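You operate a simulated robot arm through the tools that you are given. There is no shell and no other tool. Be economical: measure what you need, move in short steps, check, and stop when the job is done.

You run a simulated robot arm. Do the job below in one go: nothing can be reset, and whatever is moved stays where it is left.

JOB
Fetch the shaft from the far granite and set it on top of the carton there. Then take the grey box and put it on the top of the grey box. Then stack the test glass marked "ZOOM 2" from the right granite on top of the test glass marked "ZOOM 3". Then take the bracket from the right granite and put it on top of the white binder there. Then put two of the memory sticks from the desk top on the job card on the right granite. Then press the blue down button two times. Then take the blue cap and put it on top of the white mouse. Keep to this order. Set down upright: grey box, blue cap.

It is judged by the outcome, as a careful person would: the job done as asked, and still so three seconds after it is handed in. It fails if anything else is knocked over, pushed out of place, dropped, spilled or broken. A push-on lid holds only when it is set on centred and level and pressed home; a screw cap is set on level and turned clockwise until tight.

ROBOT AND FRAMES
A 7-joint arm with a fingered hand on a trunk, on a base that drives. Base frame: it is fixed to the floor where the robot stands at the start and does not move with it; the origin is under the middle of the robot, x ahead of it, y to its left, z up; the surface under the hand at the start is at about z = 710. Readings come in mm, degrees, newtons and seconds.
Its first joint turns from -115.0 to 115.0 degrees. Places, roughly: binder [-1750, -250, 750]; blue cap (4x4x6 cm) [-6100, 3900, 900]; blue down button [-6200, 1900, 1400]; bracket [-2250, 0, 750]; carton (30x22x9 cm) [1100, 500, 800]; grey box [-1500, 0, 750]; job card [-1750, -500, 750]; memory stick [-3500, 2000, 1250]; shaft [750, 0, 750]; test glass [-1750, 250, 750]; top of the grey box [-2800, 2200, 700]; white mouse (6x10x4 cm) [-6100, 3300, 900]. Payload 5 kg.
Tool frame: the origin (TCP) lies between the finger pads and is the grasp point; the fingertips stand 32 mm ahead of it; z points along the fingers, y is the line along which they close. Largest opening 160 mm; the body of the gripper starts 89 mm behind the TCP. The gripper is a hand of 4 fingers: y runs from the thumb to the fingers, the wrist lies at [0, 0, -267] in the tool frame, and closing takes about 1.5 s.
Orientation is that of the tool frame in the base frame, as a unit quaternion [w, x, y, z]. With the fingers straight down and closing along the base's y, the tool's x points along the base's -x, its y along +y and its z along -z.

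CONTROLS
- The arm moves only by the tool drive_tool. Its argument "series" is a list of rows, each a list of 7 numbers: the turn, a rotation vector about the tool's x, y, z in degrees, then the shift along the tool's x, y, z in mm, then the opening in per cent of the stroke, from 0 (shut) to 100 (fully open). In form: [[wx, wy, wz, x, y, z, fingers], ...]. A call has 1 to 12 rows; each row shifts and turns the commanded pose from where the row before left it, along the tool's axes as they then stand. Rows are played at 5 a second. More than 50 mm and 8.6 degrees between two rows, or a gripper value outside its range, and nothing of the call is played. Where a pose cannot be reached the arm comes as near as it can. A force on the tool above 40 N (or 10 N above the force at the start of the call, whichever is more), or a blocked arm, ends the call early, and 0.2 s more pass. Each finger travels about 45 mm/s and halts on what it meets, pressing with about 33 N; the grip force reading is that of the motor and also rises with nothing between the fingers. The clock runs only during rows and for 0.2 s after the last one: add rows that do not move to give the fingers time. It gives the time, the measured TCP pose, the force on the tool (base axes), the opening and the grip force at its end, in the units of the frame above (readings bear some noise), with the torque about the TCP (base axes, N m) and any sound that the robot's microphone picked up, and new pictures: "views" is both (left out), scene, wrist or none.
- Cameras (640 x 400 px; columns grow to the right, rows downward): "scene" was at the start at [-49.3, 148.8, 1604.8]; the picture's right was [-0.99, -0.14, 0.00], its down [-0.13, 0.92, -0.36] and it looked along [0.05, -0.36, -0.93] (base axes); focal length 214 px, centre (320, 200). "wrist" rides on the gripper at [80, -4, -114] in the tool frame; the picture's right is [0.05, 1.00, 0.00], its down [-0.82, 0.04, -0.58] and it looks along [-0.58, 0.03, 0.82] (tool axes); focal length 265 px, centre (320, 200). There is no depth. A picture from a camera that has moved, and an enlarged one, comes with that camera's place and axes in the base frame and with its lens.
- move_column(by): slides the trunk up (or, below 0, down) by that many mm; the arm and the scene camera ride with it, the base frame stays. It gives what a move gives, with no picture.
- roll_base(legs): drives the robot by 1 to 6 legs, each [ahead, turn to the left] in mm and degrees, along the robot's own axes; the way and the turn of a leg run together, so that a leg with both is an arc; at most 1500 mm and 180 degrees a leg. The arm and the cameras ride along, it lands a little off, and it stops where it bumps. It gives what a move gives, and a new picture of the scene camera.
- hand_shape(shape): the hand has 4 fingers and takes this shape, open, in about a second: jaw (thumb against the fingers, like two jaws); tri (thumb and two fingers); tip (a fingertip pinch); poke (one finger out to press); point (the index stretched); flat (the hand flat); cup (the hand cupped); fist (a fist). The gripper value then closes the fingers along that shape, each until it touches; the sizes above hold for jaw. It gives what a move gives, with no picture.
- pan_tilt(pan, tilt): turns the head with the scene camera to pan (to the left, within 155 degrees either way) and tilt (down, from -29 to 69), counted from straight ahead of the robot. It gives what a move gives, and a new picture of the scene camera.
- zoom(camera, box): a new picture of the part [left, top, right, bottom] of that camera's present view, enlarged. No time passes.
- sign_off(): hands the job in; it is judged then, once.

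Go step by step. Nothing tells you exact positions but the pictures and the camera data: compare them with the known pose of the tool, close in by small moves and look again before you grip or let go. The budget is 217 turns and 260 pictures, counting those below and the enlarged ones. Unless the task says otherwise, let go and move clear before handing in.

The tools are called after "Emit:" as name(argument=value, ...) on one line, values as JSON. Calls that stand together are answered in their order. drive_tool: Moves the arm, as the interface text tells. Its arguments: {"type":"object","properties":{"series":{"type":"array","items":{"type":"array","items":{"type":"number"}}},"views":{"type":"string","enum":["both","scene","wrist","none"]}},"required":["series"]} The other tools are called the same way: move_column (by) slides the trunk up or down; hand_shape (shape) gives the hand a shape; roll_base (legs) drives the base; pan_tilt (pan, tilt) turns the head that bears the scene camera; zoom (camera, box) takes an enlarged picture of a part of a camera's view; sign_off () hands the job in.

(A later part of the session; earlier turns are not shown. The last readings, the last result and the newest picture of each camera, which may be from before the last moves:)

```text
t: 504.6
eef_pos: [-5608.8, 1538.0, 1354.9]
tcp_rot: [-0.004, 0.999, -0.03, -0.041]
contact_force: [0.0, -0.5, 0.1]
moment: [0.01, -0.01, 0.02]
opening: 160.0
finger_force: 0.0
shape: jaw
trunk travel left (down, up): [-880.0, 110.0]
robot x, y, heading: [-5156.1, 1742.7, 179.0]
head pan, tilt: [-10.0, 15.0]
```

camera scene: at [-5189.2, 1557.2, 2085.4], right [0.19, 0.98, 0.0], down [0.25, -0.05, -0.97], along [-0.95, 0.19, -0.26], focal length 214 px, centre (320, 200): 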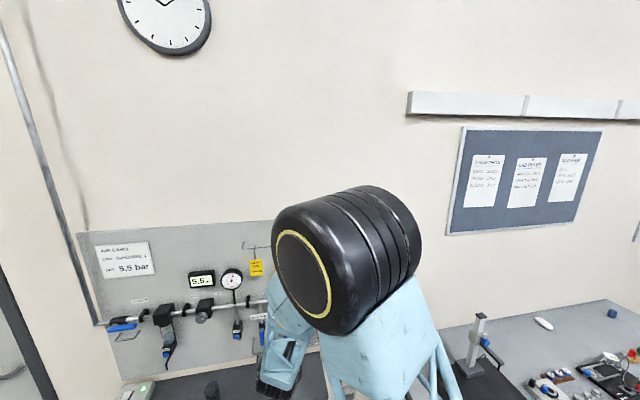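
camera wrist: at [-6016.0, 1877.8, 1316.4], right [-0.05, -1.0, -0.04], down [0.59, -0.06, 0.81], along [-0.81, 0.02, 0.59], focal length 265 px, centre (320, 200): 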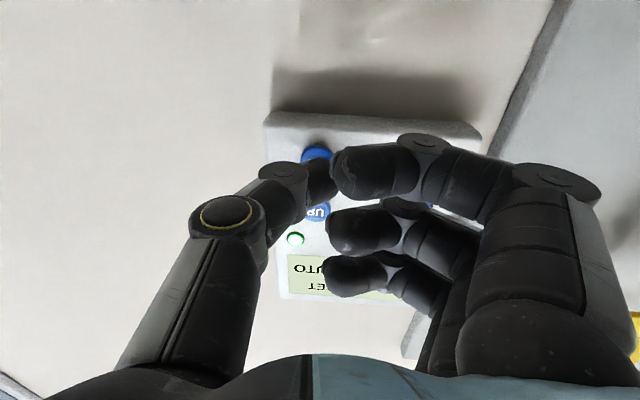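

Emit:
move_column(by=-250)

Emit:
roll_base(legs=[[0, -89], [1400, 0], [450, 0], [0, 90]])

Emit:
pan_tilt(pan=0, tilt=40)

```text
t: 507.2
eef_pos: [-5609.0, 1538.4, 1103.4]
tcp_rot: [-0.004, 0.999, -0.03, -0.042]
contact_force: [-0.1, -0.3, 0.3]
moment: [-0.02, 0.0, 0.01]
opening: 159.7
finger_force: 0.1
shape: jaw
trunk travel left (down, up): [-630.0, 360.0]
robot x, y, heading: [-5160.3, 1741.7, 178.9]
head pan, tilt: [-10.0, 15.0]
```

```text
t: 524.4
eef_pos: [-5640.3, 3375.1, 1103.4]
tcp_rot: [-0.003, 0.999, -0.017, -0.041]
contact_force: [0.1, 0.4, 0.0]
moment: [0.0, -0.02, -0.03]
opening: 159.9
finger_force: 0.1
shape: jaw
trunk travel left (down, up): [-630.0, 360.0]
robot x, y, heading: [-5193.1, 3592.0, -179.7]
head pan, tilt: [-10.0, 15.0]
camera scene: at [-5220.3, 3404.1, 1835.4], right [0.17, 0.99, 0.0], down [0.26, -0.04, -0.97], along [-0.95, 0.16, -0.26], focal length 214 px, centre (320, 200)
```

scene: 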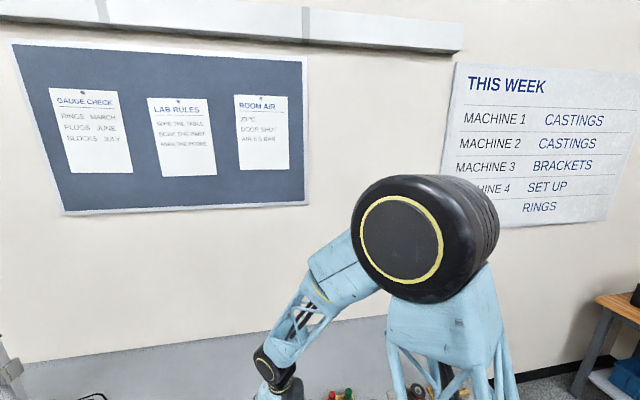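

```text
t: 525.2
eef_pos: [-5640.6, 3375.2, 1103.3]
tcp_rot: [-0.003, 0.999, -0.017, -0.041]
contact_force: [-0.1, -0.2, 0.4]
moment: [-0.01, 0.01, -0.01]
opening: 159.9
finger_force: 0.0
shape: jaw
trunk travel left (down, up): [-630.0, 360.0]
robot x, y, heading: [-5186.8, 3594.8, -179.6]
head pan, tilt: [0.0, 40.0]
camera scene: at [-5213.3, 3388.1, 1796.0], right [-0.01, 1.0, 0.0], down [0.64, 0.0, -0.77], along [-0.77, -0.01, -0.64], focal length 214 px, centre (320, 200)
```

scene: 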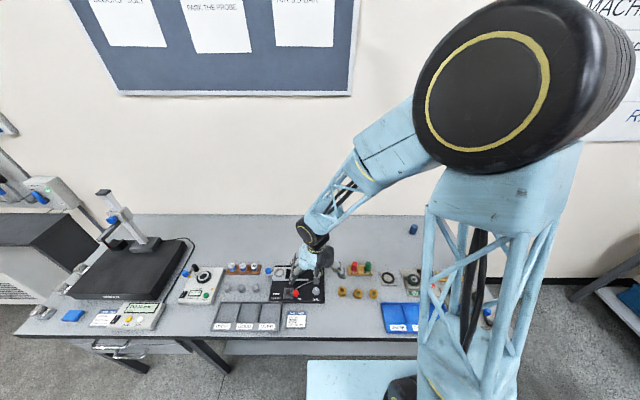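

The blue cap is visible at the back of the bench (~(-6120, 3948)). The mouse is hidden behind the hand; I move the hand aside to see.

Emit:
drive_tool(series=[[0, 4.7, 0, 0, 40, 0, 60], [0, 0, 0, 0, 45, 0, 60], [0, 0, 0, 0, 45, 0, 60], [0, 0, 0, 0, 45, 0, 60], [0, 0, 0, 0, 45, 0, 60]], views="scene")

Emit:
zoom(camera="scene", box=[250, 180, 450, 310])

```text
t: 526.5
eef_pos: [-5646.6, 3154.2, 1101.7]
tcp_rot: [-0.003, 1.0, -0.018, 0.0]
contact_force: [-0.2, 0.3, 0.2]
moment: [0.06, 0.01, 0.03]
opening: 96.7
finger_force: 0.1
shape: jaw
trunk travel left (down, up): [-630.0, 360.0]
robot x, y, heading: [-5190.6, 3590.7, -179.7]
head pan, tilt: [0.0, 40.0]
camera scene: at [-5213.4, 3386.5, 1795.7], right [-0.01, 1.0, 0.0], down [0.64, 0.01, -0.77], along [-0.77, -0.01, -0.64], focal length 214 px, centre (320, 200)
```

scene: 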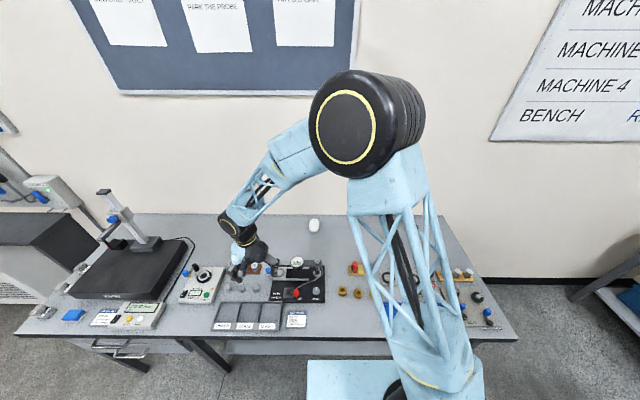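

```text
3.08 times, centred on (350, 245) of scene
camera zoom: at [-5213.4, 3386.5, 1795.7], right [-0.01, 1.0, 0.0], down [0.64, 0.01, -0.77], along [-0.77, -0.01, -0.64], focal length 660 px, centre (228, 62)
```

zoom: 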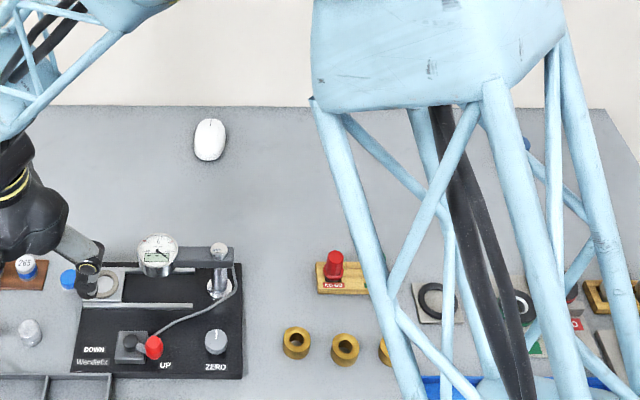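

The white mouse lies at about (-6130, 3340), the cap at (-6123, 3948). I drive 100 mm closer and swing the hand over to the cap.

Emit:
roll_base(legs=[[100, 0]])

Emit:
drive_tool(series=[[0, 0, 0, 0, -48, 0, 60], [0, 0, 0, 0, -48, 0, 60], [0, 0, 0, 0, -48, 0, 60], [0, 0, 0, 0, -48, 0, 60], [0, 0, 0, 0, -48, 0, 60], [0, 0, 0, 0, -48, 0, 60], [0, 0, 0, 0, -48, 0, 60], [0, 0, 0, 0, -48, 0, 60], [0, 0, 0, -10, -48, 0, 60], [0, 0, 0, -10, -48, 0, 60], [0, 0, 0, -10, -48, 0, 60]], views="none")

Emit:
drive_tool(series=[[0, 0, 0, -25, -42, 0, 60], [0, 0, 0, -25, -42, 0, 60], [0, 0, 0, -25, -42, 0, 60], [0, 0, 0, -25, -42, 0, 60], [0, 0, 0, -30, -38, 0, 60], [0, 0, 0, -30, -38, 0, 60], [0, 0, 0, -20, -10, 20, 60]])

```text
t: 527.6
eef_pos: [-5747.1, 3155.3, 1103.5]
tcp_rot: [-0.003, 1.0, -0.018, 0.0]
contact_force: [-0.5, -0.5, -1.0]
moment: [0.0, -0.05, -0.01]
opening: 96.8
finger_force: 0.2
shape: jaw
trunk travel left (down, up): [-630.0, 360.0]
robot x, y, heading: [-5294.1, 3586.8, -179.8]
head pan, tilt: [0.0, 40.0]
camera scene: at [-5315.3, 3386.8, 1795.7], right [-0.01, 1.0, 0.0], down [0.64, 0.01, -0.76], along [-0.76, -0.01, -0.64], focal length 214 px, centre (320, 200)
```

scene: 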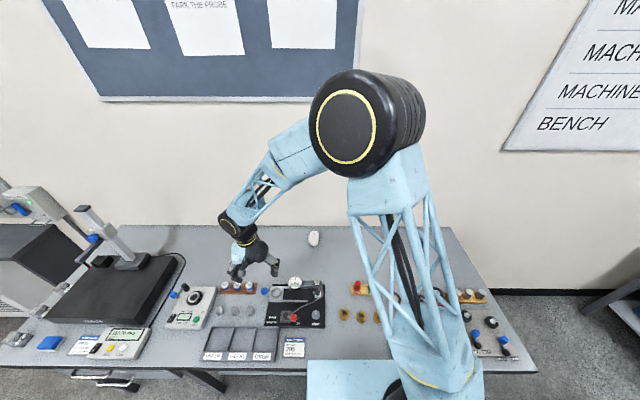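

```text
t: 530.0
eef_pos: [-5756.6, 3687.4, 1102.4]
tcp_rot: [-0.002, 1.0, -0.017, 0.0]
contact_force: [0.3, 0.0, 0.1]
moment: [0.0, 0.01, -0.02]
opening: 96.4
finger_force: 0.0
shape: jaw
trunk travel left (down, up): [-630.0, 360.0]
robot x, y, heading: [-5298.2, 3587.8, -179.5]
head pan, tilt: [0.0, 40.0]
```

```text
t: 531.6
eef_pos: [-5928.4, 3945.5, 1085.3]
tcp_rot: [-0.002, 1.0, -0.018, 0.0]
contact_force: [-0.1, -0.9, 0.0]
moment: [0.0, 0.0, -0.04]
opening: 96.6
finger_force: 0.1
shape: jaw
trunk travel left (down, up): [-630.0, 360.0]
robot x, y, heading: [-5292.0, 3591.7, -179.5]
head pan, tilt: [0.0, 40.0]
camera scene: at [-5314.3, 3388.0, 1796.0], right [-0.01, 1.0, 0.0], down [0.64, 0.01, -0.77], along [-0.77, -0.01, -0.64], focal length 214 px, centre (320, 200)
camera wrist: at [-5847.1, 3946.7, 1198.1], right [0.02, -1.0, 0.0], down [-0.82, -0.02, 0.58], along [-0.58, -0.01, -0.82], focal length 265 px, centre (320, 200)
```

scene: 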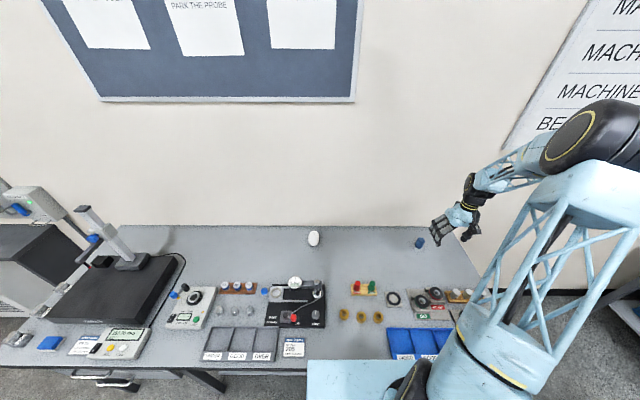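
wrist: 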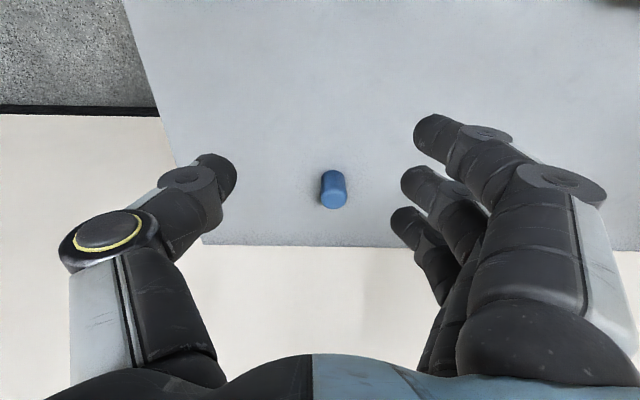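

The cap stands upright near (-6066, 3923), centre z≈865. I move closer to refine.

Emit:
drive_tool(series=[[0, 0, 0, -40, 10, 20, 60], [0, 0, 0, -40, 10, 20, 60], [0, 0, 0, -40, 0, 20, 60], [0, 0, 0, 0, 0, 40, 60], [0, 0, 0, 0, 0, 0, 60]], views="wrist")

Emit:
zoom(camera="scene", box=[380, 200, 500, 280])

```text
t: 532.8
eef_pos: [-6047.5, 3928.6, 985.3]
tcp_rot: [-0.003, 1.0, -0.018, 0.0]
contact_force: [-0.3, -1.1, 0.7]
moment: [0.03, 0.03, -0.04]
opening: 96.4
finger_force: 0.2
shape: jaw
trunk travel left (down, up): [-630.0, 360.0]
robot x, y, heading: [-5293.6, 3592.4, -179.6]
head pan, tilt: [0.0, 40.0]
camera wrist: at [-5967.8, 3929.9, 1098.5], right [0.02, -1.0, -0.01], down [-0.82, -0.02, 0.58], along [-0.58, -0.01, -0.82], focal length 265 px, centre (320, 200)
```

wrist: 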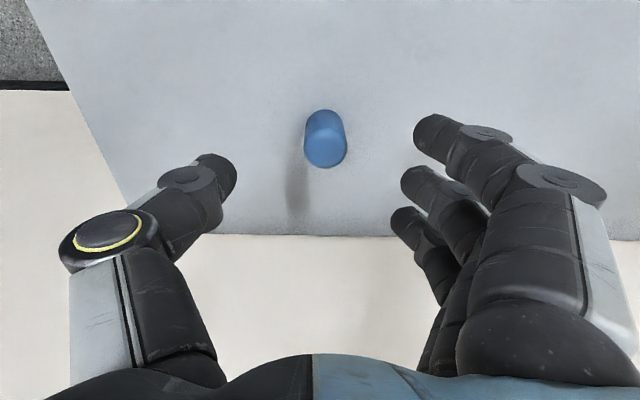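

```text
5.00 times, centred on (440, 240) of scene
camera zoom: at [-5313.2, 3387.5, 1796.0], right [-0.01, 1.0, 0.0], down [0.64, 0.01, -0.77], along [-0.77, -0.01, -0.64], focal length 1072 px, centre (-280, 0)
```

zoom: 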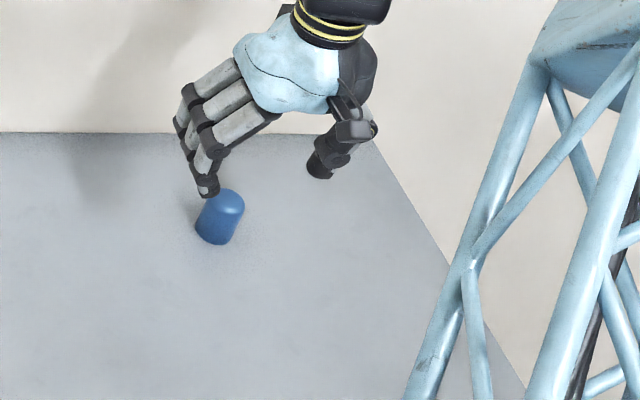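

Cap top is at (-6064, 3923, 884). I centre, descend to grip its upper two-thirds, and close.

Emit:
drive_tool(series=[[0, 0, 0, -16.5, 5.6, 0, 60], [0, 0, 0, 0, 0, 40, 60], [0, 0, 0, 0, 0, 40, 60], [0, 0, 0, 0, 0, 27, 60], [0, 0, 0, 0, 0, 0, 60]], views="wrist")

```text
t: 534.0
eef_pos: [-6066.4, 3925.5, 879.7]
tcp_rot: [-0.002, 1.0, -0.018, 0.0]
contact_force: [0.0, -0.3, 0.1]
moment: [0.02, 0.0, 0.0]
opening: 96.4
finger_force: 0.0
shape: jaw
trunk travel left (down, up): [-630.0, 360.0]
robot x, y, heading: [-5293.2, 3591.2, -179.2]
head pan, tilt: [0.0, 40.0]
camera wrist: at [-5984.0, 3925.9, 993.0], right [0.02, -1.0, -0.01], down [-0.82, -0.02, 0.58], along [-0.58, -0.01, -0.82], focal length 265 px, centre (320, 200)
```

wrist: 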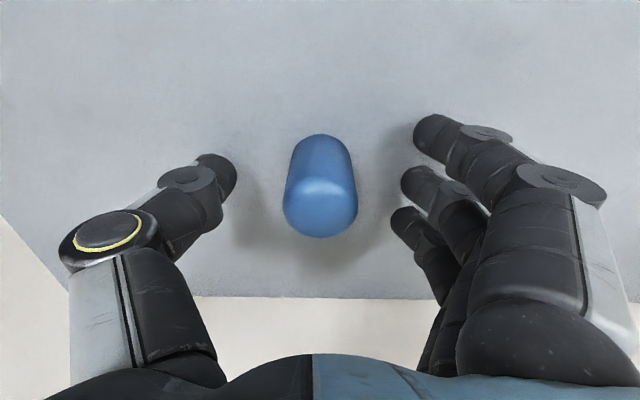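

Emit:
drive_tool(series=[[0, 0, 0, 0, 0, 0, 45], [0, 0, 0, 0, 0, 0, 30], [0, 0, 0, 0, 0, 0, 15], [0, 0, 0, 0, 0, 0, 0], [0, 0, 0, 0, 0, 0, 0], [0, 0, 0, 0, 0, 0, 0], [0, 0, 0, 0, 0, 0, 0], [0, 0, 0, 0, 0, 0, 0]], views="none")

Emit:
drive_tool(series=[[0, 0, 0, 0, 0, -10, 0], [0, 0, 0, 0, 0, -30, 0], [0, 0, 0, 0, 0, -45, 0], [0, 0, 0, 0, 0, -45, 0], [0, 0, 0, 0, 0, -45, 0], [0, 0, 0, 0, 0, 0, 0]], views="wrist")

```text
t: 535.8
eef_pos: [-6065.4, 3925.3, 880.5]
tcp_rot: [-0.003, 1.0, -0.017, -0.001]
contact_force: [0.4, 2.0, 4.3]
moment: [-0.04, 0.05, -0.01]
opening: 14.5
finger_force: 33.5
shape: jaw
trunk travel left (down, up): [-630.0, 360.0]
robot x, y, heading: [-5293.9, 3588.2, -179.7]
head pan, tilt: [0.0, 40.0]
```

```text
t: 537.2
eef_pos: [-6065.2, 3923.0, 1056.1]
tcp_rot: [-0.002, 1.0, -0.017, 0.001]
contact_force: [0.5, -0.3, 0.8]
moment: [-0.02, 0.01, 0.01]
opening: 13.7
finger_force: 32.7
shape: jaw
trunk travel left (down, up): [-630.0, 360.0]
robot x, y, heading: [-5292.4, 3592.9, -179.4]
head pan, tilt: [0.0, 40.0]
camera wrist: at [-5984.5, 3924.5, 1168.9], right [0.02, -1.0, 0.0], down [-0.82, -0.02, 0.58], along [-0.58, -0.01, -0.82], focal length 265 px, centre (320, 200)
```

wrist: 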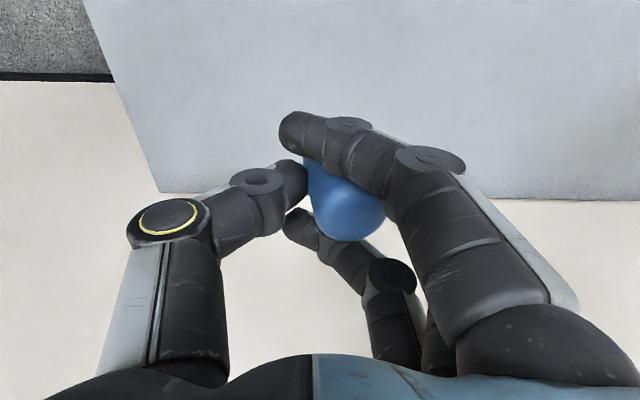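

Emit:
zoom(camera="wrist", box=[240, 90, 440, 260])

Emit:
zoom(camera="scene", box=[380, 150, 520, 270])

```text
2.35 times, centred on (340, 175) of wrist
camera zoom: at [-5984.5, 3924.5, 1168.9], right [0.02, -1.0, 0.0], down [-0.82, -0.02, 0.58], along [-0.58, -0.01, -0.82], focal length 624 px, centre (273, 259)
```

zoom: 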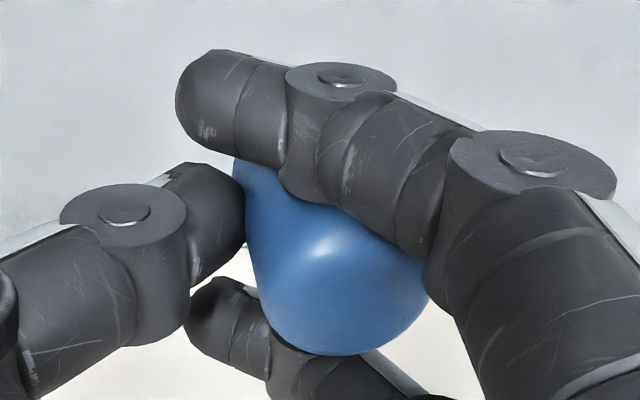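

```text
3.33 times, centred on (450, 210) of scene
camera zoom: at [-5313.8, 3387.9, 1795.9], right [-0.01, 1.0, 0.0], down [0.64, 0.01, -0.77], along [-0.77, -0.01, -0.64], focal length 715 px, centre (-113, 167)
```

zoom: 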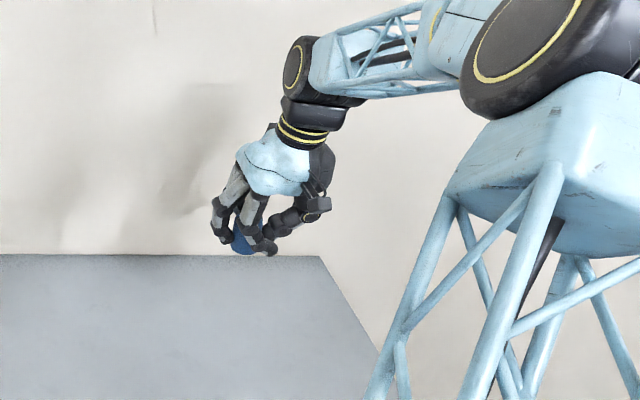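

The cap is held slightly tilted (~7°) because I gripped the domed part. I'll set it back down, and regrip lower on the cylindrical part.

Emit:
drive_tool(series=[[0, 0, 0, 0, 0, 45, 0], [0, 0, 0, 0, 0, 45, 0], [0, 0, 0, 0, 0, 45, 0], [0, 0, 0, 0, 0, 30, 0], [0, 0, 0, 0, 0, 4, 0], [0, 0, 0, 0, 0, 0, 0]], views="none")

Emit:
drive_tool(series=[[0, 0, 0, 0, 0, 2, 0], [0, 0, 0, 0, 0, 2, 0], [0, 0, 0, 0, 0, 0, 0]], views="none")

```text
t: 538.6
eef_pos: [-6066.0, 3924.0, 886.3]
tcp_rot: [-0.002, 1.0, -0.018, 0.0]
contact_force: [-1.3, 0.8, -0.8]
moment: [-0.03, -0.02, 0.01]
opening: 13.8
finger_force: 33.9
shape: jaw
trunk travel left (down, up): [-630.0, 360.0]
robot x, y, heading: [-5290.5, 3589.7, -179.5]
head pan, tilt: [0.0, 40.0]
```

```text
t: 539.4
eef_pos: [-6066.5, 3923.6, 881.0]
tcp_rot: [-0.003, 1.0, -0.018, 0.0]
contact_force: [0.6, 0.4, 2.1]
moment: [-0.02, -0.02, 0.03]
opening: 13.8
finger_force: 33.2
shape: jaw
trunk travel left (down, up): [-630.0, 360.0]
robot x, y, heading: [-5290.9, 3592.1, -179.5]
head pan, tilt: [0.0, 40.0]
```

Contact felt; I release slowly and look.

Emit:
drive_tool(series=[[0, 0, 0, 0, 0, 0, 14], [0, 0, 0, 0, 0, 0, 20], [0, 0, 0, 0, 0, 0, 28], [0, 0, 0, 0, 0, 0, 38], [0, 0, 0, 0, 0, 0, 50], [0, 0, 0, 0, 0, 0, 60], [0, 0, 0, 0, 0, 0, 60], [0, 0, 0, 0, 0, 0, 60]], views="wrist")

```text
t: 541.2
eef_pos: [-6065.9, 3924.0, 881.8]
tcp_rot: [-0.002, 1.0, -0.017, 0.0]
contact_force: [0.4, -0.2, 0.6]
moment: [0.01, 0.01, 0.02]
opening: 95.2
finger_force: 0.1
shape: jaw
trunk travel left (down, up): [-630.0, 360.0]
robot x, y, heading: [-5294.2, 3592.2, -179.6]
head pan, tilt: [0.0, 40.0]
camera wrist: at [-5985.1, 3924.9, 994.7], right [0.02, -1.0, 0.0], down [-0.82, -0.02, 0.58], along [-0.58, -0.01, -0.82], focal length 265 px, centre (320, 200)
```

wrist: 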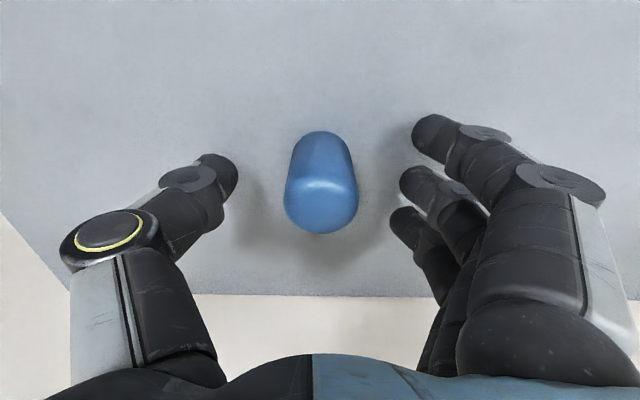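

Cap is upright and centred. I lower 20 mm and regrip.

Emit:
drive_tool(series=[[0, 0, 0, 3, 0, 10, 60], [0, 0, 0, 0, 0, 9, 60], [0, 0, 0, 0, 0, 0, 45], [0, 0, 0, 0, 0, 0, 30], [0, 0, 0, 0, 0, 0, 22], [0, 0, 0, 0, 0, 0, 18], [0, 0, 0, 0, 0, 0, 10], [0, 0, 0, 0, 0, 0, 0], [0, 0, 0, 0, 0, 0, 0], [0, 0, 0, 0, 0, 0, 0], [0, 0, 0, 0, 0, 0, 0], [0, 0, 0, 0, 0, 0, 0]], views="wrist")

Emit:
zoom(camera="wrist", box=[240, 90, 440, 260])

```text
t: 541.8
eef_pos: [-6065.5, 3922.8, 873.2]
tcp_rot: [-0.004, 1.0, -0.018, -0.003]
contact_force: [3.8, -8.7, 26.9]
moment: [-1.89, -0.28, 0.16]
opening: 83.4
finger_force: 0.1
shape: jaw
trunk travel left (down, up): [-630.0, 360.0]
robot x, y, heading: [-5298.0, 3587.7, -179.5]
head pan, tilt: [0.0, 40.0]
stopped in row 3: the force on the tool passed its limit at 49 N (the readings are from after the stop); the commanded pose is now the measured one
camera wrist: at [-5983.8, 3924.0, 985.0], right [0.02, -1.0, -0.01], down [-0.81, -0.02, 0.58], along [-0.58, 0.0, -0.81], focal length 265 px, centre (320, 200)
```

wrist: 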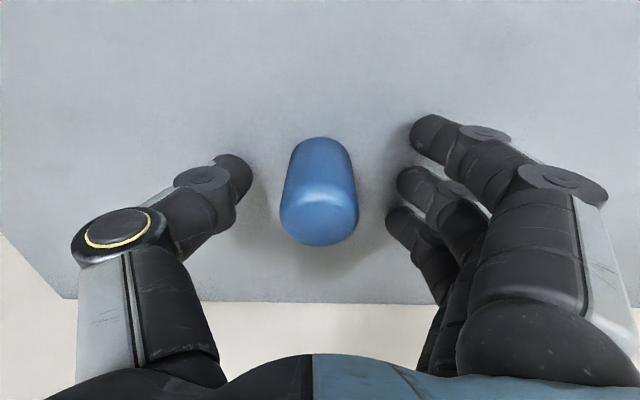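

```text
2.35 times, centred on (340, 175) of wrist
camera zoom: at [-5983.8, 3924.0, 985.0], right [0.02, -1.0, -0.01], down [-0.81, -0.02, 0.58], along [-0.58, 0.0, -0.81], focal length 624 px, centre (273, 259)
```

zoom: 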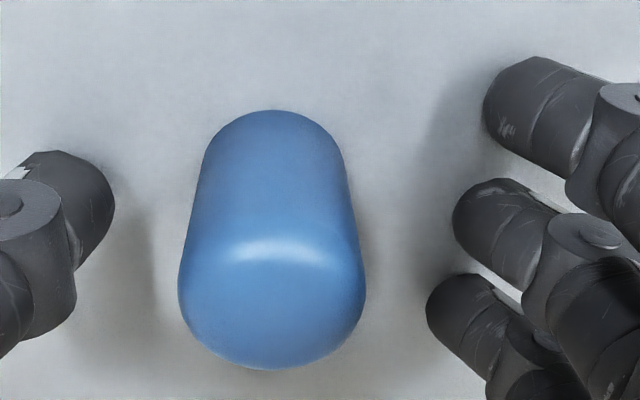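

The bench is higher than I thought (z≈840), so the earlier grip was too low. I raise 18 mm to grip around mid-height.

Emit:
drive_tool(series=[[0, 0, 0, 0, 0, -10, 60], [0, 0, 0, 3, 0, -9, 60], [0, 0, 0, 0, 0, 0, 45], [0, 0, 0, 0, 0, 0, 30], [0, 0, 0, 0, 0, 0, 22], [0, 0, 0, 0, 0, 0, 18], [0, 0, 0, 0, 0, 0, 10], [0, 0, 0, 0, 0, 0, 0], [0, 0, 0, 0, 0, 0, 0], [0, 0, 0, 0, 0, 0, 0], [0, 0, 0, 0, 0, 0, 0], [0, 0, 0, 0, 0, 0, 0]], views="wrist")

Emit:
zoom(camera="wrist", box=[240, 90, 440, 260])

```text
t: 544.4
eef_pos: [-6062.9, 3926.2, 890.2]
tcp_rot: [-0.004, 1.0, -0.018, -0.004]
contact_force: [-0.7, 1.8, 6.1]
moment: [-0.06, 0.03, 0.02]
opening: 14.2
finger_force: 32.7
shape: jaw
trunk travel left (down, up): [-630.0, 360.0]
robot x, y, heading: [-5289.7, 3591.6, -179.6]
head pan, tilt: [0.0, 40.0]
camera wrist: at [-5981.3, 3925.9, 1001.0], right [0.02, -1.0, -0.01], down [-0.81, -0.02, 0.58], along [-0.58, 0.0, -0.81], focal length 265 px, centre (320, 200)
```

wrist: 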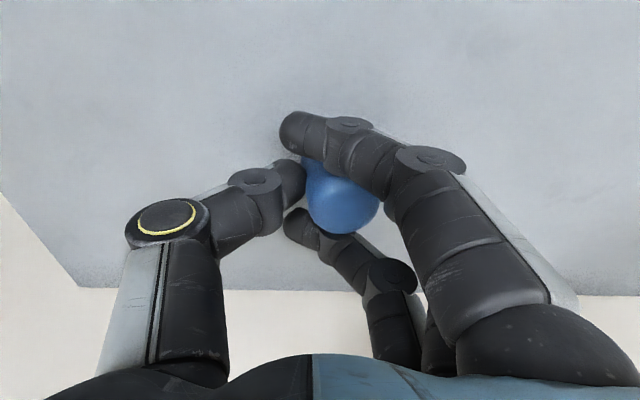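

```text
2.35 times, centred on (340, 175) of wrist
camera zoom: at [-5981.3, 3925.9, 1001.0], right [0.02, -1.0, -0.01], down [-0.81, -0.02, 0.58], along [-0.58, 0.0, -0.81], focal length 624 px, centre (273, 259)
```

zoom: 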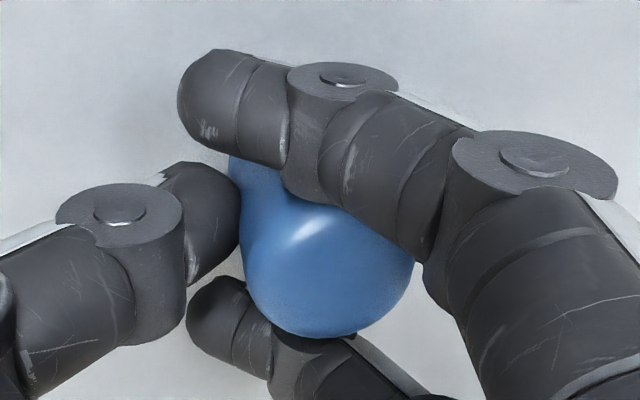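

Emit:
drive_tool(series=[[0, 0, 0, 0, 0, -10, 0], [0, 0, 0, 0, 0, -30, 0], [0, 0, 0, 0, 0, -45, 0], [0, 0, 0, 0, 0, -45, 0], [0, 0, 0, 0, 0, 0, 0]], views="none")

Emit:
zoom(camera="scene", box=[405, 185, 465, 235])

```text
t: 545.6
eef_pos: [-6060.4, 3924.9, 1015.9]
tcp_rot: [-0.003, 1.0, -0.017, -0.003]
contact_force: [0.1, -0.2, 0.0]
moment: [0.01, 0.01, -0.01]
opening: 13.9
finger_force: 33.3
shape: jaw
trunk travel left (down, up): [-630.0, 360.0]
robot x, y, heading: [-5291.4, 3590.9, -179.6]
head pan, tilt: [0.0, 40.0]
```

```text
8.00 times, centred on (435, 210) of scene
camera zoom: at [-5313.7, 3387.9, 1795.9], right [-0.01, 1.0, 0.0], down [0.64, 0.01, -0.77], along [-0.77, -0.01, -0.64], focal length 1716 px, centre (-600, 120)
```

zoom: 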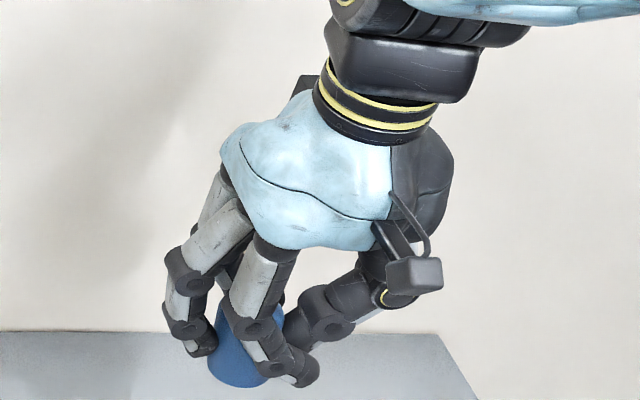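

The held cap leans roughly 10° toward -y. I'll set it down again and try the three-finger "tri" shape for a squarer grip.

Emit:
drive_tool(series=[[0, 0, 0, 0, 0, 45, 0], [0, 0, 0, 0, 0, 45, 0], [0, 0, 0, 0, 0, 28, 0], [0, 0, 0, 0, 0, 4, 0], [0, 0, 0, 0, 0, 3, 0], [0, 0, 0, 0, 0, 0, 0]], views="none")

Emit:
drive_tool(series=[[0, 0, 0, 0, 0, 0, 14], [0, 0, 0, 0, 0, 0, 20], [0, 0, 0, 0, 0, 0, 28], [0, 0, 0, 0, 0, 0, 38], [0, 0, 0, 0, 0, 0, 50], [0, 0, 0, 0, 0, 0, 60], [0, 0, 0, 0, 0, 0, 60], [0, 0, 0, 0, 0, -40, 60], [0, 0, 0, 0, 0, -40, 60], [0, 0, 0, 0, 0, -40, 60]], views="wrist")

```text
t: 547.0
eef_pos: [-6062.8, 3925.2, 892.3]
tcp_rot: [-0.004, 1.0, -0.018, -0.002]
contact_force: [0.3, -0.1, -0.4]
moment: [0.01, 0.0, 0.0]
opening: 13.5
finger_force: 33.5
shape: jaw
trunk travel left (down, up): [-630.0, 360.0]
robot x, y, heading: [-5293.1, 3589.6, -179.6]
head pan, tilt: [0.0, 40.0]
```

```text
t: 549.2
eef_pos: [-6061.2, 3921.9, 1011.9]
tcp_rot: [-0.003, 1.0, -0.017, -0.002]
contact_force: [0.7, 0.6, 0.0]
moment: [0.02, 0.0, 0.0]
opening: 95.4
finger_force: 0.1
shape: jaw
trunk travel left (down, up): [-630.0, 360.0]
robot x, y, heading: [-5291.4, 3589.3, -179.5]
head pan, tilt: [0.0, 40.0]
camera wrist: at [-5979.9, 3924.1, 1124.4], right [0.02, -1.0, -0.01], down [-0.81, -0.02, 0.58], along [-0.58, 0.0, -0.81], focal length 265 px, centre (320, 200)
```

wrist: 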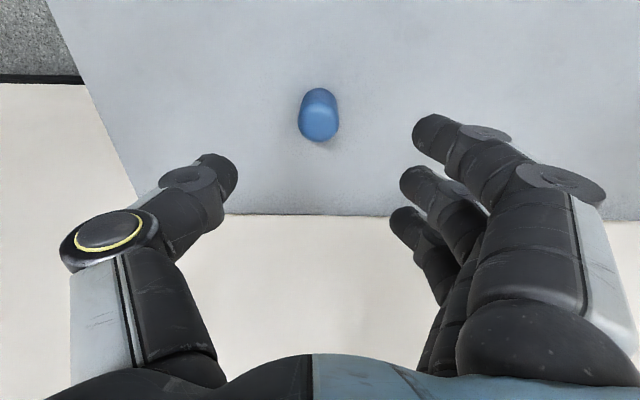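

Emit:
hand_shape(shape="tri")

Emit:
drive_tool(series=[[0, 0, 0, 0, 0, 0, 60], [0, 0, 0, 0, 0, 0, 60], [0, 0, 0, 0, 0, 0, 60], [0, 0, 0, 0, 0, 0, 60]], views="wrist")

```text
t: 550.1
eef_pos: [-6061.9, 3924.0, 1011.4]
tcp_rot: [-0.003, 1.0, -0.019, -0.002]
contact_force: [-0.2, 0.6, -0.5]
moment: [0.02, -0.02, 0.0]
opening: 159.9
finger_force: 0.1
shape: tri
trunk travel left (down, up): [-630.0, 360.0]
robot x, y, heading: [-5289.8, 3591.0, -179.7]
head pan, tilt: [0.0, 40.0]
```

```text
t: 551.1
eef_pos: [-6061.9, 3923.3, 1011.9]
tcp_rot: [-0.003, 1.0, -0.019, -0.003]
contact_force: [0.9, 0.1, -0.1]
moment: [0.02, 0.01, 0.01]
opening: 96.4
finger_force: 0.1
shape: tri
trunk travel left (down, up): [-630.0, 360.0]
robot x, y, heading: [-5291.4, 3587.8, -179.3]
head pan, tilt: [0.0, 40.0]
camera wrist: at [-5980.5, 3924.6, 1124.2], right [0.02, -1.0, -0.01], down [-0.81, -0.02, 0.58], along [-0.58, 0.0, -0.81], focal length 265 px, centre (320, 200)
```

wrist: 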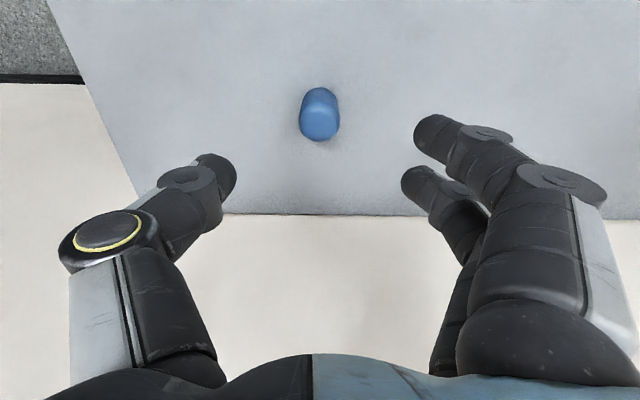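

Held objects consistently lean a little in this hand, so I pre-tilt the hand 9° the other way with the jaw shape, then grip the upright cap.

Emit:
hand_shape(shape="jaw")

Emit:
drive_tool(series=[[-4.5, 0, 0, 0, 0, 0, 60], [-4.5, 0, 0, 0, 0, 0, 60], [0, 0, 0, 0, 0, 0, 60], [0, 0, 0, 0, 0, 0, 60], [0, 0, 0, 0, 0, 0, 60]], views="wrist")

```text
t: 552.0
eef_pos: [-6062.0, 3925.5, 1012.5]
tcp_rot: [-0.004, 1.0, -0.019, -0.003]
contact_force: [0.1, -0.8, -1.0]
moment: [0.01, 0.0, 0.02]
opening: 159.7
finger_force: 0.0
shape: jaw
trunk travel left (down, up): [-630.0, 360.0]
robot x, y, heading: [-5291.8, 3587.4, -179.9]
head pan, tilt: [0.0, 40.0]
```

```text
t: 553.2
eef_pos: [-6062.2, 3924.0, 1013.0]
tcp_rot: [0.075, 0.997, -0.019, -0.004]
contact_force: [-0.7, 0.6, -0.4]
moment: [0.0, -0.04, 0.0]
opening: 96.7
finger_force: 0.1
shape: jaw
trunk travel left (down, up): [-630.0, 360.0]
robot x, y, heading: [-5291.8, 3589.6, -179.4]
head pan, tilt: [0.0, 40.0]
camera wrist: at [-5979.5, 3942.9, 1123.0], right [0.02, -0.99, 0.15], down [-0.81, 0.07, 0.58], along [-0.59, -0.13, -0.8], focal length 265 px, centre (320, 200)
```

wrist: 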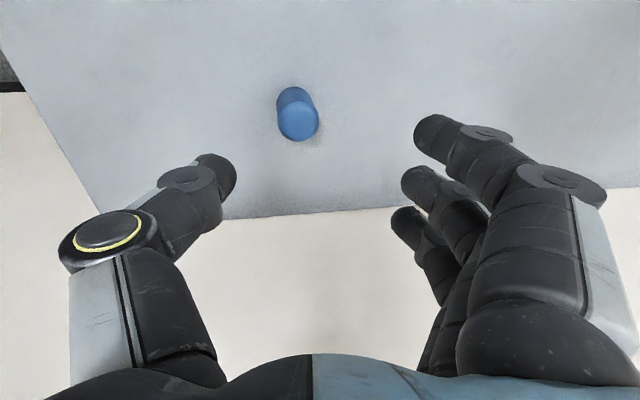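

Emit:
drive_tool(series=[[0, 0, 0, 0, -7.3, 39.3, 60], [0, 0, 0, 0, -7.3, 39.3, 60], [0, 0, 0, 0, -7.3, 39.3, 60], [0, 0, 0, 0, 0, 0, 60]], views="wrist")

```text
t: 554.2
eef_pos: [-6063.0, 3929.2, 894.8]
tcp_rot: [0.075, 0.997, -0.018, -0.004]
contact_force: [0.5, 0.8, 0.4]
moment: [-0.01, 0.02, 0.01]
opening: 96.8
finger_force: 0.1
shape: jaw
trunk travel left (down, up): [-630.0, 360.0]
robot x, y, heading: [-5289.2, 3585.5, -179.4]
head pan, tilt: [0.0, 40.0]
camera wrist: at [-5980.1, 3947.8, 1004.3], right [0.02, -0.99, 0.15], down [-0.81, 0.07, 0.58], along [-0.59, -0.13, -0.8], focal length 265 px, centre (320, 200)
```

wrist: 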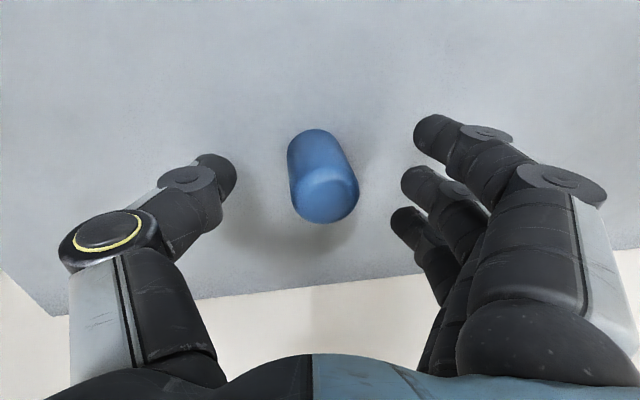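

Emit:
drive_tool(series=[[0, 0, 0, 0, 0, 0, 45], [0, 0, 0, 0, 0, 0, 30], [0, 0, 0, 0, 0, 0, 22], [0, 0, 0, 0, 0, 0, 18], [0, 0, 0, 0, 0, 0, 10], [0, 0, 0, 0, 0, 0, 0], [0, 0, 0, 0, 0, 0, 0], [0, 0, 0, 0, 0, 0, 0], [0, 0, 0, 0, 0, 0, 0]], views="none")

Emit:
drive_tool(series=[[0, 0, 0, 0, 1.5, -10, 0], [0, 0, 0, 0, 4.5, -30, 0], [0, 0, 0, 0, 6.8, -45, 0], [0, 0, 0, 0, 6.8, -45, 0], [0, 0, 0, 0, 0, 0, 0]], views="wrist")

Emit:
zoom(camera="scene", box=[405, 185, 465, 235])

```text
t: 556.2
eef_pos: [-6061.8, 3929.2, 893.7]
tcp_rot: [0.075, 0.997, -0.018, -0.004]
contact_force: [-0.9, -0.8, 0.3]
moment: [0.0, 0.03, 0.04]
opening: 13.1
finger_force: 32.6
shape: jaw
trunk travel left (down, up): [-630.0, 360.0]
robot x, y, heading: [-5292.4, 3590.7, -179.5]
head pan, tilt: [0.0, 40.0]
```

```text
t: 557.4
eef_pos: [-6061.0, 3929.3, 1024.1]
tcp_rot: [0.075, 0.997, -0.018, -0.004]
contact_force: [-0.7, -0.4, 0.2]
moment: [0.01, 0.0, 0.02]
opening: 13.4
finger_force: 33.5
shape: jaw
trunk travel left (down, up): [-630.0, 360.0]
robot x, y, heading: [-5291.0, 3586.9, -179.4]
head pan, tilt: [0.0, 40.0]
camera wrist: at [-5979.6, 3949.1, 1134.3], right [0.02, -0.99, 0.15], down [-0.81, 0.07, 0.58], along [-0.59, -0.13, -0.8], focal length 265 px, centre (320, 200)
```

wrist: 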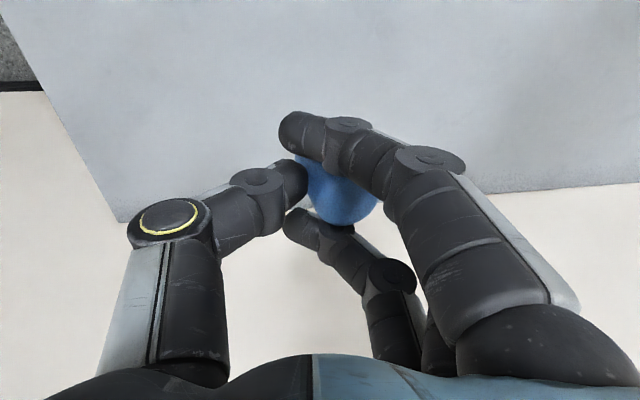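

```text
8.00 times, centred on (435, 210) of scene
camera zoom: at [-5313.8, 3388.0, 1795.9], right [-0.01, 1.0, 0.0], down [0.64, 0.01, -0.77], along [-0.77, -0.01, -0.64], focal length 1716 px, centre (-600, 120)
```

zoom: 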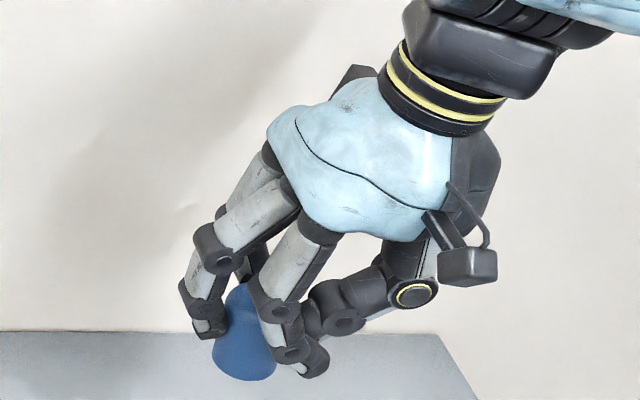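

The cap now hangs essentially upright. I carry it over toward the mouse, staying high.

Emit:
drive_tool(series=[[0, 0, 0, -0.6, 45.3, 1, 0], [0, 0, 0, -0.6, 45.3, 1, 0], [0, 0, 0, -0.6, 45.3, 1, 0], [0, 0, 0, -0.6, 45.3, 1, 0], [0, 0, 0, -0.6, 45.3, 1, 0], [0, 0, 0, -0.6, 45.3, 1, 0], [0, 0, 0, -0.6, 45.3, 1, 0]], views="none")

Emit:
drive_tool(series=[[0, 0, 0, -0.6, 45.3, 1, 0], [0, 0, 0, -0.6, 45.3, 1, 0], [0, 0, 0, -0.6, 45.3, 1, 0], [0, 0, 0, -0.6, 45.3, 1, 0], [0, 0, 0, -0.6, 45.3, 1, 0], [0, 0, 0, -0.6, 45.3, 1, 0], [0, 0, 0, 0, 0, 0, 0]])

```text
t: 559.0
eef_pos: [-6076.8, 3612.2, 1065.6]
tcp_rot: [0.075, 0.997, -0.019, -0.004]
contact_force: [0.9, -0.8, -0.5]
moment: [0.07, 0.0, -0.02]
opening: 13.0
finger_force: 33.3
shape: jaw
trunk travel left (down, up): [-630.0, 360.0]
robot x, y, heading: [-5290.1, 3591.1, -179.3]
head pan, tilt: [0.0, 40.0]
```

```text
t: 560.6
eef_pos: [-6088.9, 3345.1, 1101.5]
tcp_rot: [0.075, 0.997, -0.018, -0.003]
contact_force: [1.0, -0.5, -0.1]
moment: [0.01, -0.01, -0.01]
opening: 13.3
finger_force: 32.9
shape: jaw
trunk travel left (down, up): [-630.0, 360.0]
robot x, y, heading: [-5290.7, 3590.1, -179.6]
head pan, tilt: [0.0, 40.0]
camera scene: at [-5313.6, 3387.8, 1796.0], right [-0.01, 1.0, 0.0], down [0.64, 0.0, -0.77], along [-0.77, -0.01, -0.64], focal length 214 px, centre (320, 200)
camera wrist: at [-6007.3, 3363.4, 1211.1], right [0.02, -0.99, 0.15], down [-0.81, 0.07, 0.58], along [-0.59, -0.13, -0.8], focal length 265 px, centre (320, 200)
```

scene: 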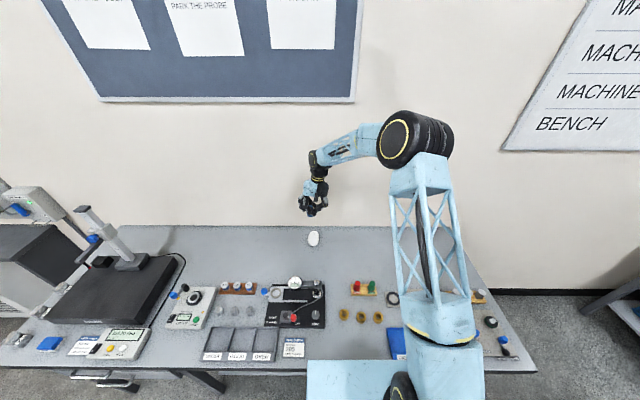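
wrist: 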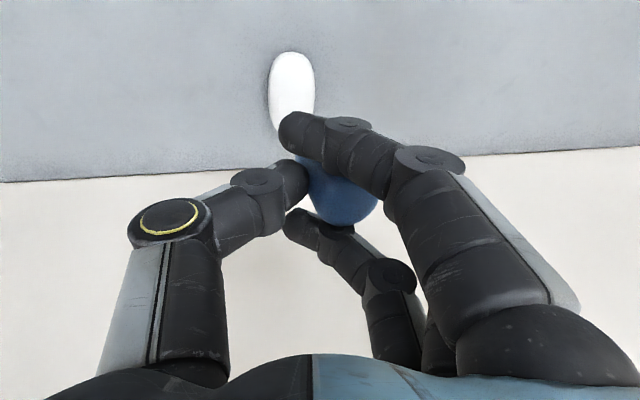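

Emit:
zoom(camera="scene", box=[290, 180, 350, 260])

Emit:
zoom(camera="wrist", box=[220, 20, 400, 160])

```text
5.00 times, centred on (320, 220) of scene
camera zoom: at [-5313.6, 3387.8, 1796.0], right [-0.01, 1.0, 0.0], down [0.64, 0.0, -0.77], along [-0.77, -0.01, -0.64], focal length 1072 px, centre (320, 100)
```

zoom: 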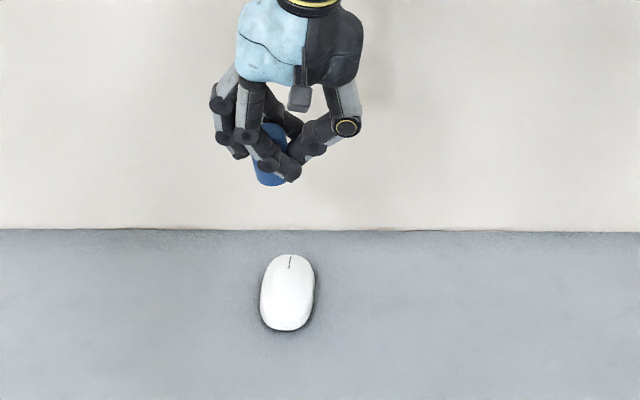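

```text
2.86 times, centred on (310, 90) of wrist
camera zoom: at [-6007.3, 3363.4, 1211.1], right [0.02, -0.99, 0.15], down [-0.81, 0.07, 0.58], along [-0.59, -0.13, -0.8], focal length 758 px, centre (349, 514)
```

zoom: 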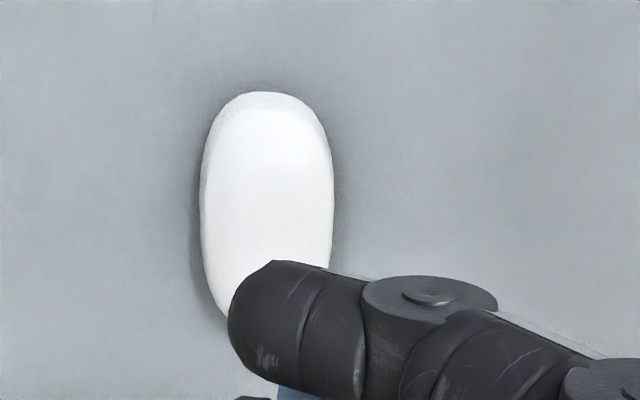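

Emit:
zoom(camera="scene", box=[300, 198, 326, 222])

```text
16.00 times, centred on (313, 210) of scene
camera zoom: at [-5313.6, 3387.8, 1796.0], right [-0.01, 1.0, 0.0], down [0.64, 0.0, -0.77], along [-0.77, -0.01, -0.64], focal length 3432 px, centre (432, 40)
```

zoom: 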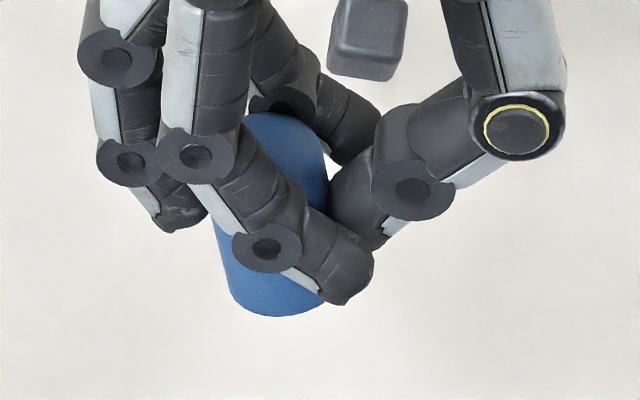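

The cap is nicely vertical and its bottom centre sits at TCP+(-2, -16). Mouse centre ≈(-6105, 3339). I shift (-13, +10) and descend to just above the mouse.

Emit:
drive_tool(series=[[0, 0, 0, -3.1, -8.1, 37.5, 0], [0, 0, 0, -3.1, -8.1, 37.5, 0], [0, 0, 0, -3.1, -8.1, 37.5, 0], [0, 0, 0, -3.1, -8.1, 30, 0], [0, 0, 0, 0, 0, 0, 0]], views="wrist")

Emit:
zoom(camera="scene", box=[295, 212, 335, 248])

```text
t: 561.8
eef_pos: [-6102.5, 3356.0, 953.4]
tcp_rot: [0.075, 0.997, -0.017, -0.004]
contact_force: [0.5, -0.5, -0.4]
moment: [0.0, 0.01, -0.03]
opening: 13.0
finger_force: 33.5
shape: jaw
trunk travel left (down, up): [-630.0, 360.0]
robot x, y, heading: [-5292.9, 3587.2, -179.5]
head pan, tilt: [0.0, 40.0]
camera wrist: at [-6019.8, 3374.6, 1064.2], right [0.02, -0.99, 0.15], down [-0.81, 0.07, 0.58], along [-0.59, -0.13, -0.8], focal length 265 px, centre (320, 200)
```

wrist: 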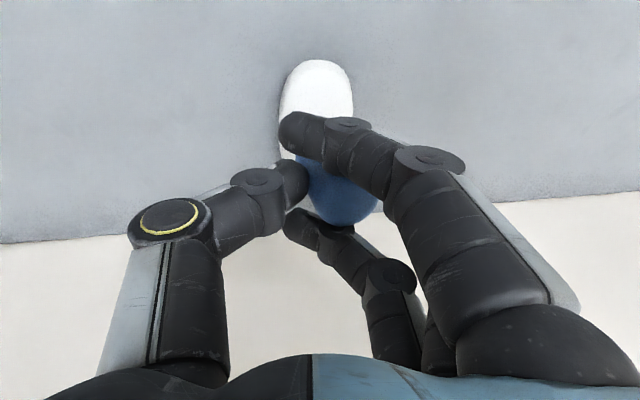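

```text
11.11 times, centred on (315, 230) of scene
camera zoom: at [-5313.4, 3387.2, 1795.9], right [-0.01, 1.0, 0.0], down [0.64, 0.01, -0.77], along [-0.77, -0.01, -0.64], focal length 2383 px, centre (376, -133)
```

zoom: 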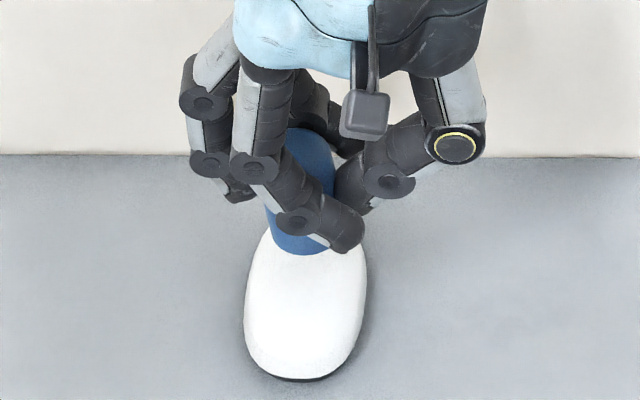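

Cap and mouse are aligned in both directions. I lower slowly to contact.

Emit:
drive_tool(series=[[0, 0, 0, 0, -0.75, 5, 0], [0, 0, 0, 0, -0.75, 5, 0], [0, 0, 0, 0, 0, 0, 0]], views="none")

Emit:
drive_tool(series=[[0, 0, 0, 0, -0.45, 3, 0], [0, 0, 0, 0, -0.45, 3, 0], [0, 0, 0, 0, 0, 0, 0]], views="none")

```text
t: 562.6
eef_pos: [-6101.5, 3355.6, 945.1]
tcp_rot: [0.075, 0.997, -0.018, -0.004]
contact_force: [-0.3, -0.1, -0.1]
moment: [-0.02, 0.01, 0.04]
opening: 13.5
finger_force: 32.8
shape: jaw
trunk travel left (down, up): [-630.0, 360.0]
robot x, y, heading: [-5286.7, 3588.8, -179.2]
head pan, tilt: [0.0, 40.0]
```

```text
t: 563.4
eef_pos: [-6102.5, 3355.9, 936.8]
tcp_rot: [0.076, 0.997, -0.018, -0.004]
contact_force: [0.0, -0.3, -0.5]
moment: [0.01, 0.04, -0.01]
opening: 13.3
finger_force: 33.0
shape: jaw
trunk travel left (down, up): [-630.0, 360.0]
robot x, y, heading: [-5294.8, 3589.7, -179.3]
head pan, tilt: [0.0, 40.0]
```

Emit:
drive_tool(series=[[0, 0, 0, 0, -0.3, 2, 0], [0, 0, 0, 0, -0.3, 2, 0], [0, 0, 0, 0, 0, 0, 0]], views="none")

Emit:
zoom(camera="scene", box=[295, 212, 335, 248])

```text
t: 564.2
eef_pos: [-6103.3, 3354.7, 933.2]
tcp_rot: [0.075, 0.997, -0.018, -0.004]
contact_force: [-0.1, -0.9, -0.3]
moment: [-0.01, 0.02, -0.01]
opening: 13.3
finger_force: 33.3
shape: jaw
trunk travel left (down, up): [-630.0, 360.0]
robot x, y, heading: [-5291.9, 3591.8, -179.5]
head pan, tilt: [0.0, 40.0]
```

```text
11.11 times, centred on (315, 230) of scene
camera zoom: at [-5313.6, 3387.2, 1795.9], right [-0.01, 1.0, 0.0], down [0.64, 0.01, -0.77], along [-0.77, -0.01, -0.64], focal length 2383 px, centre (376, -133)
```

zoom: 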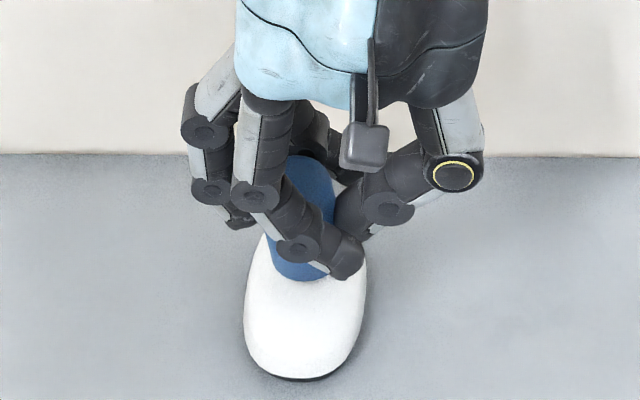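

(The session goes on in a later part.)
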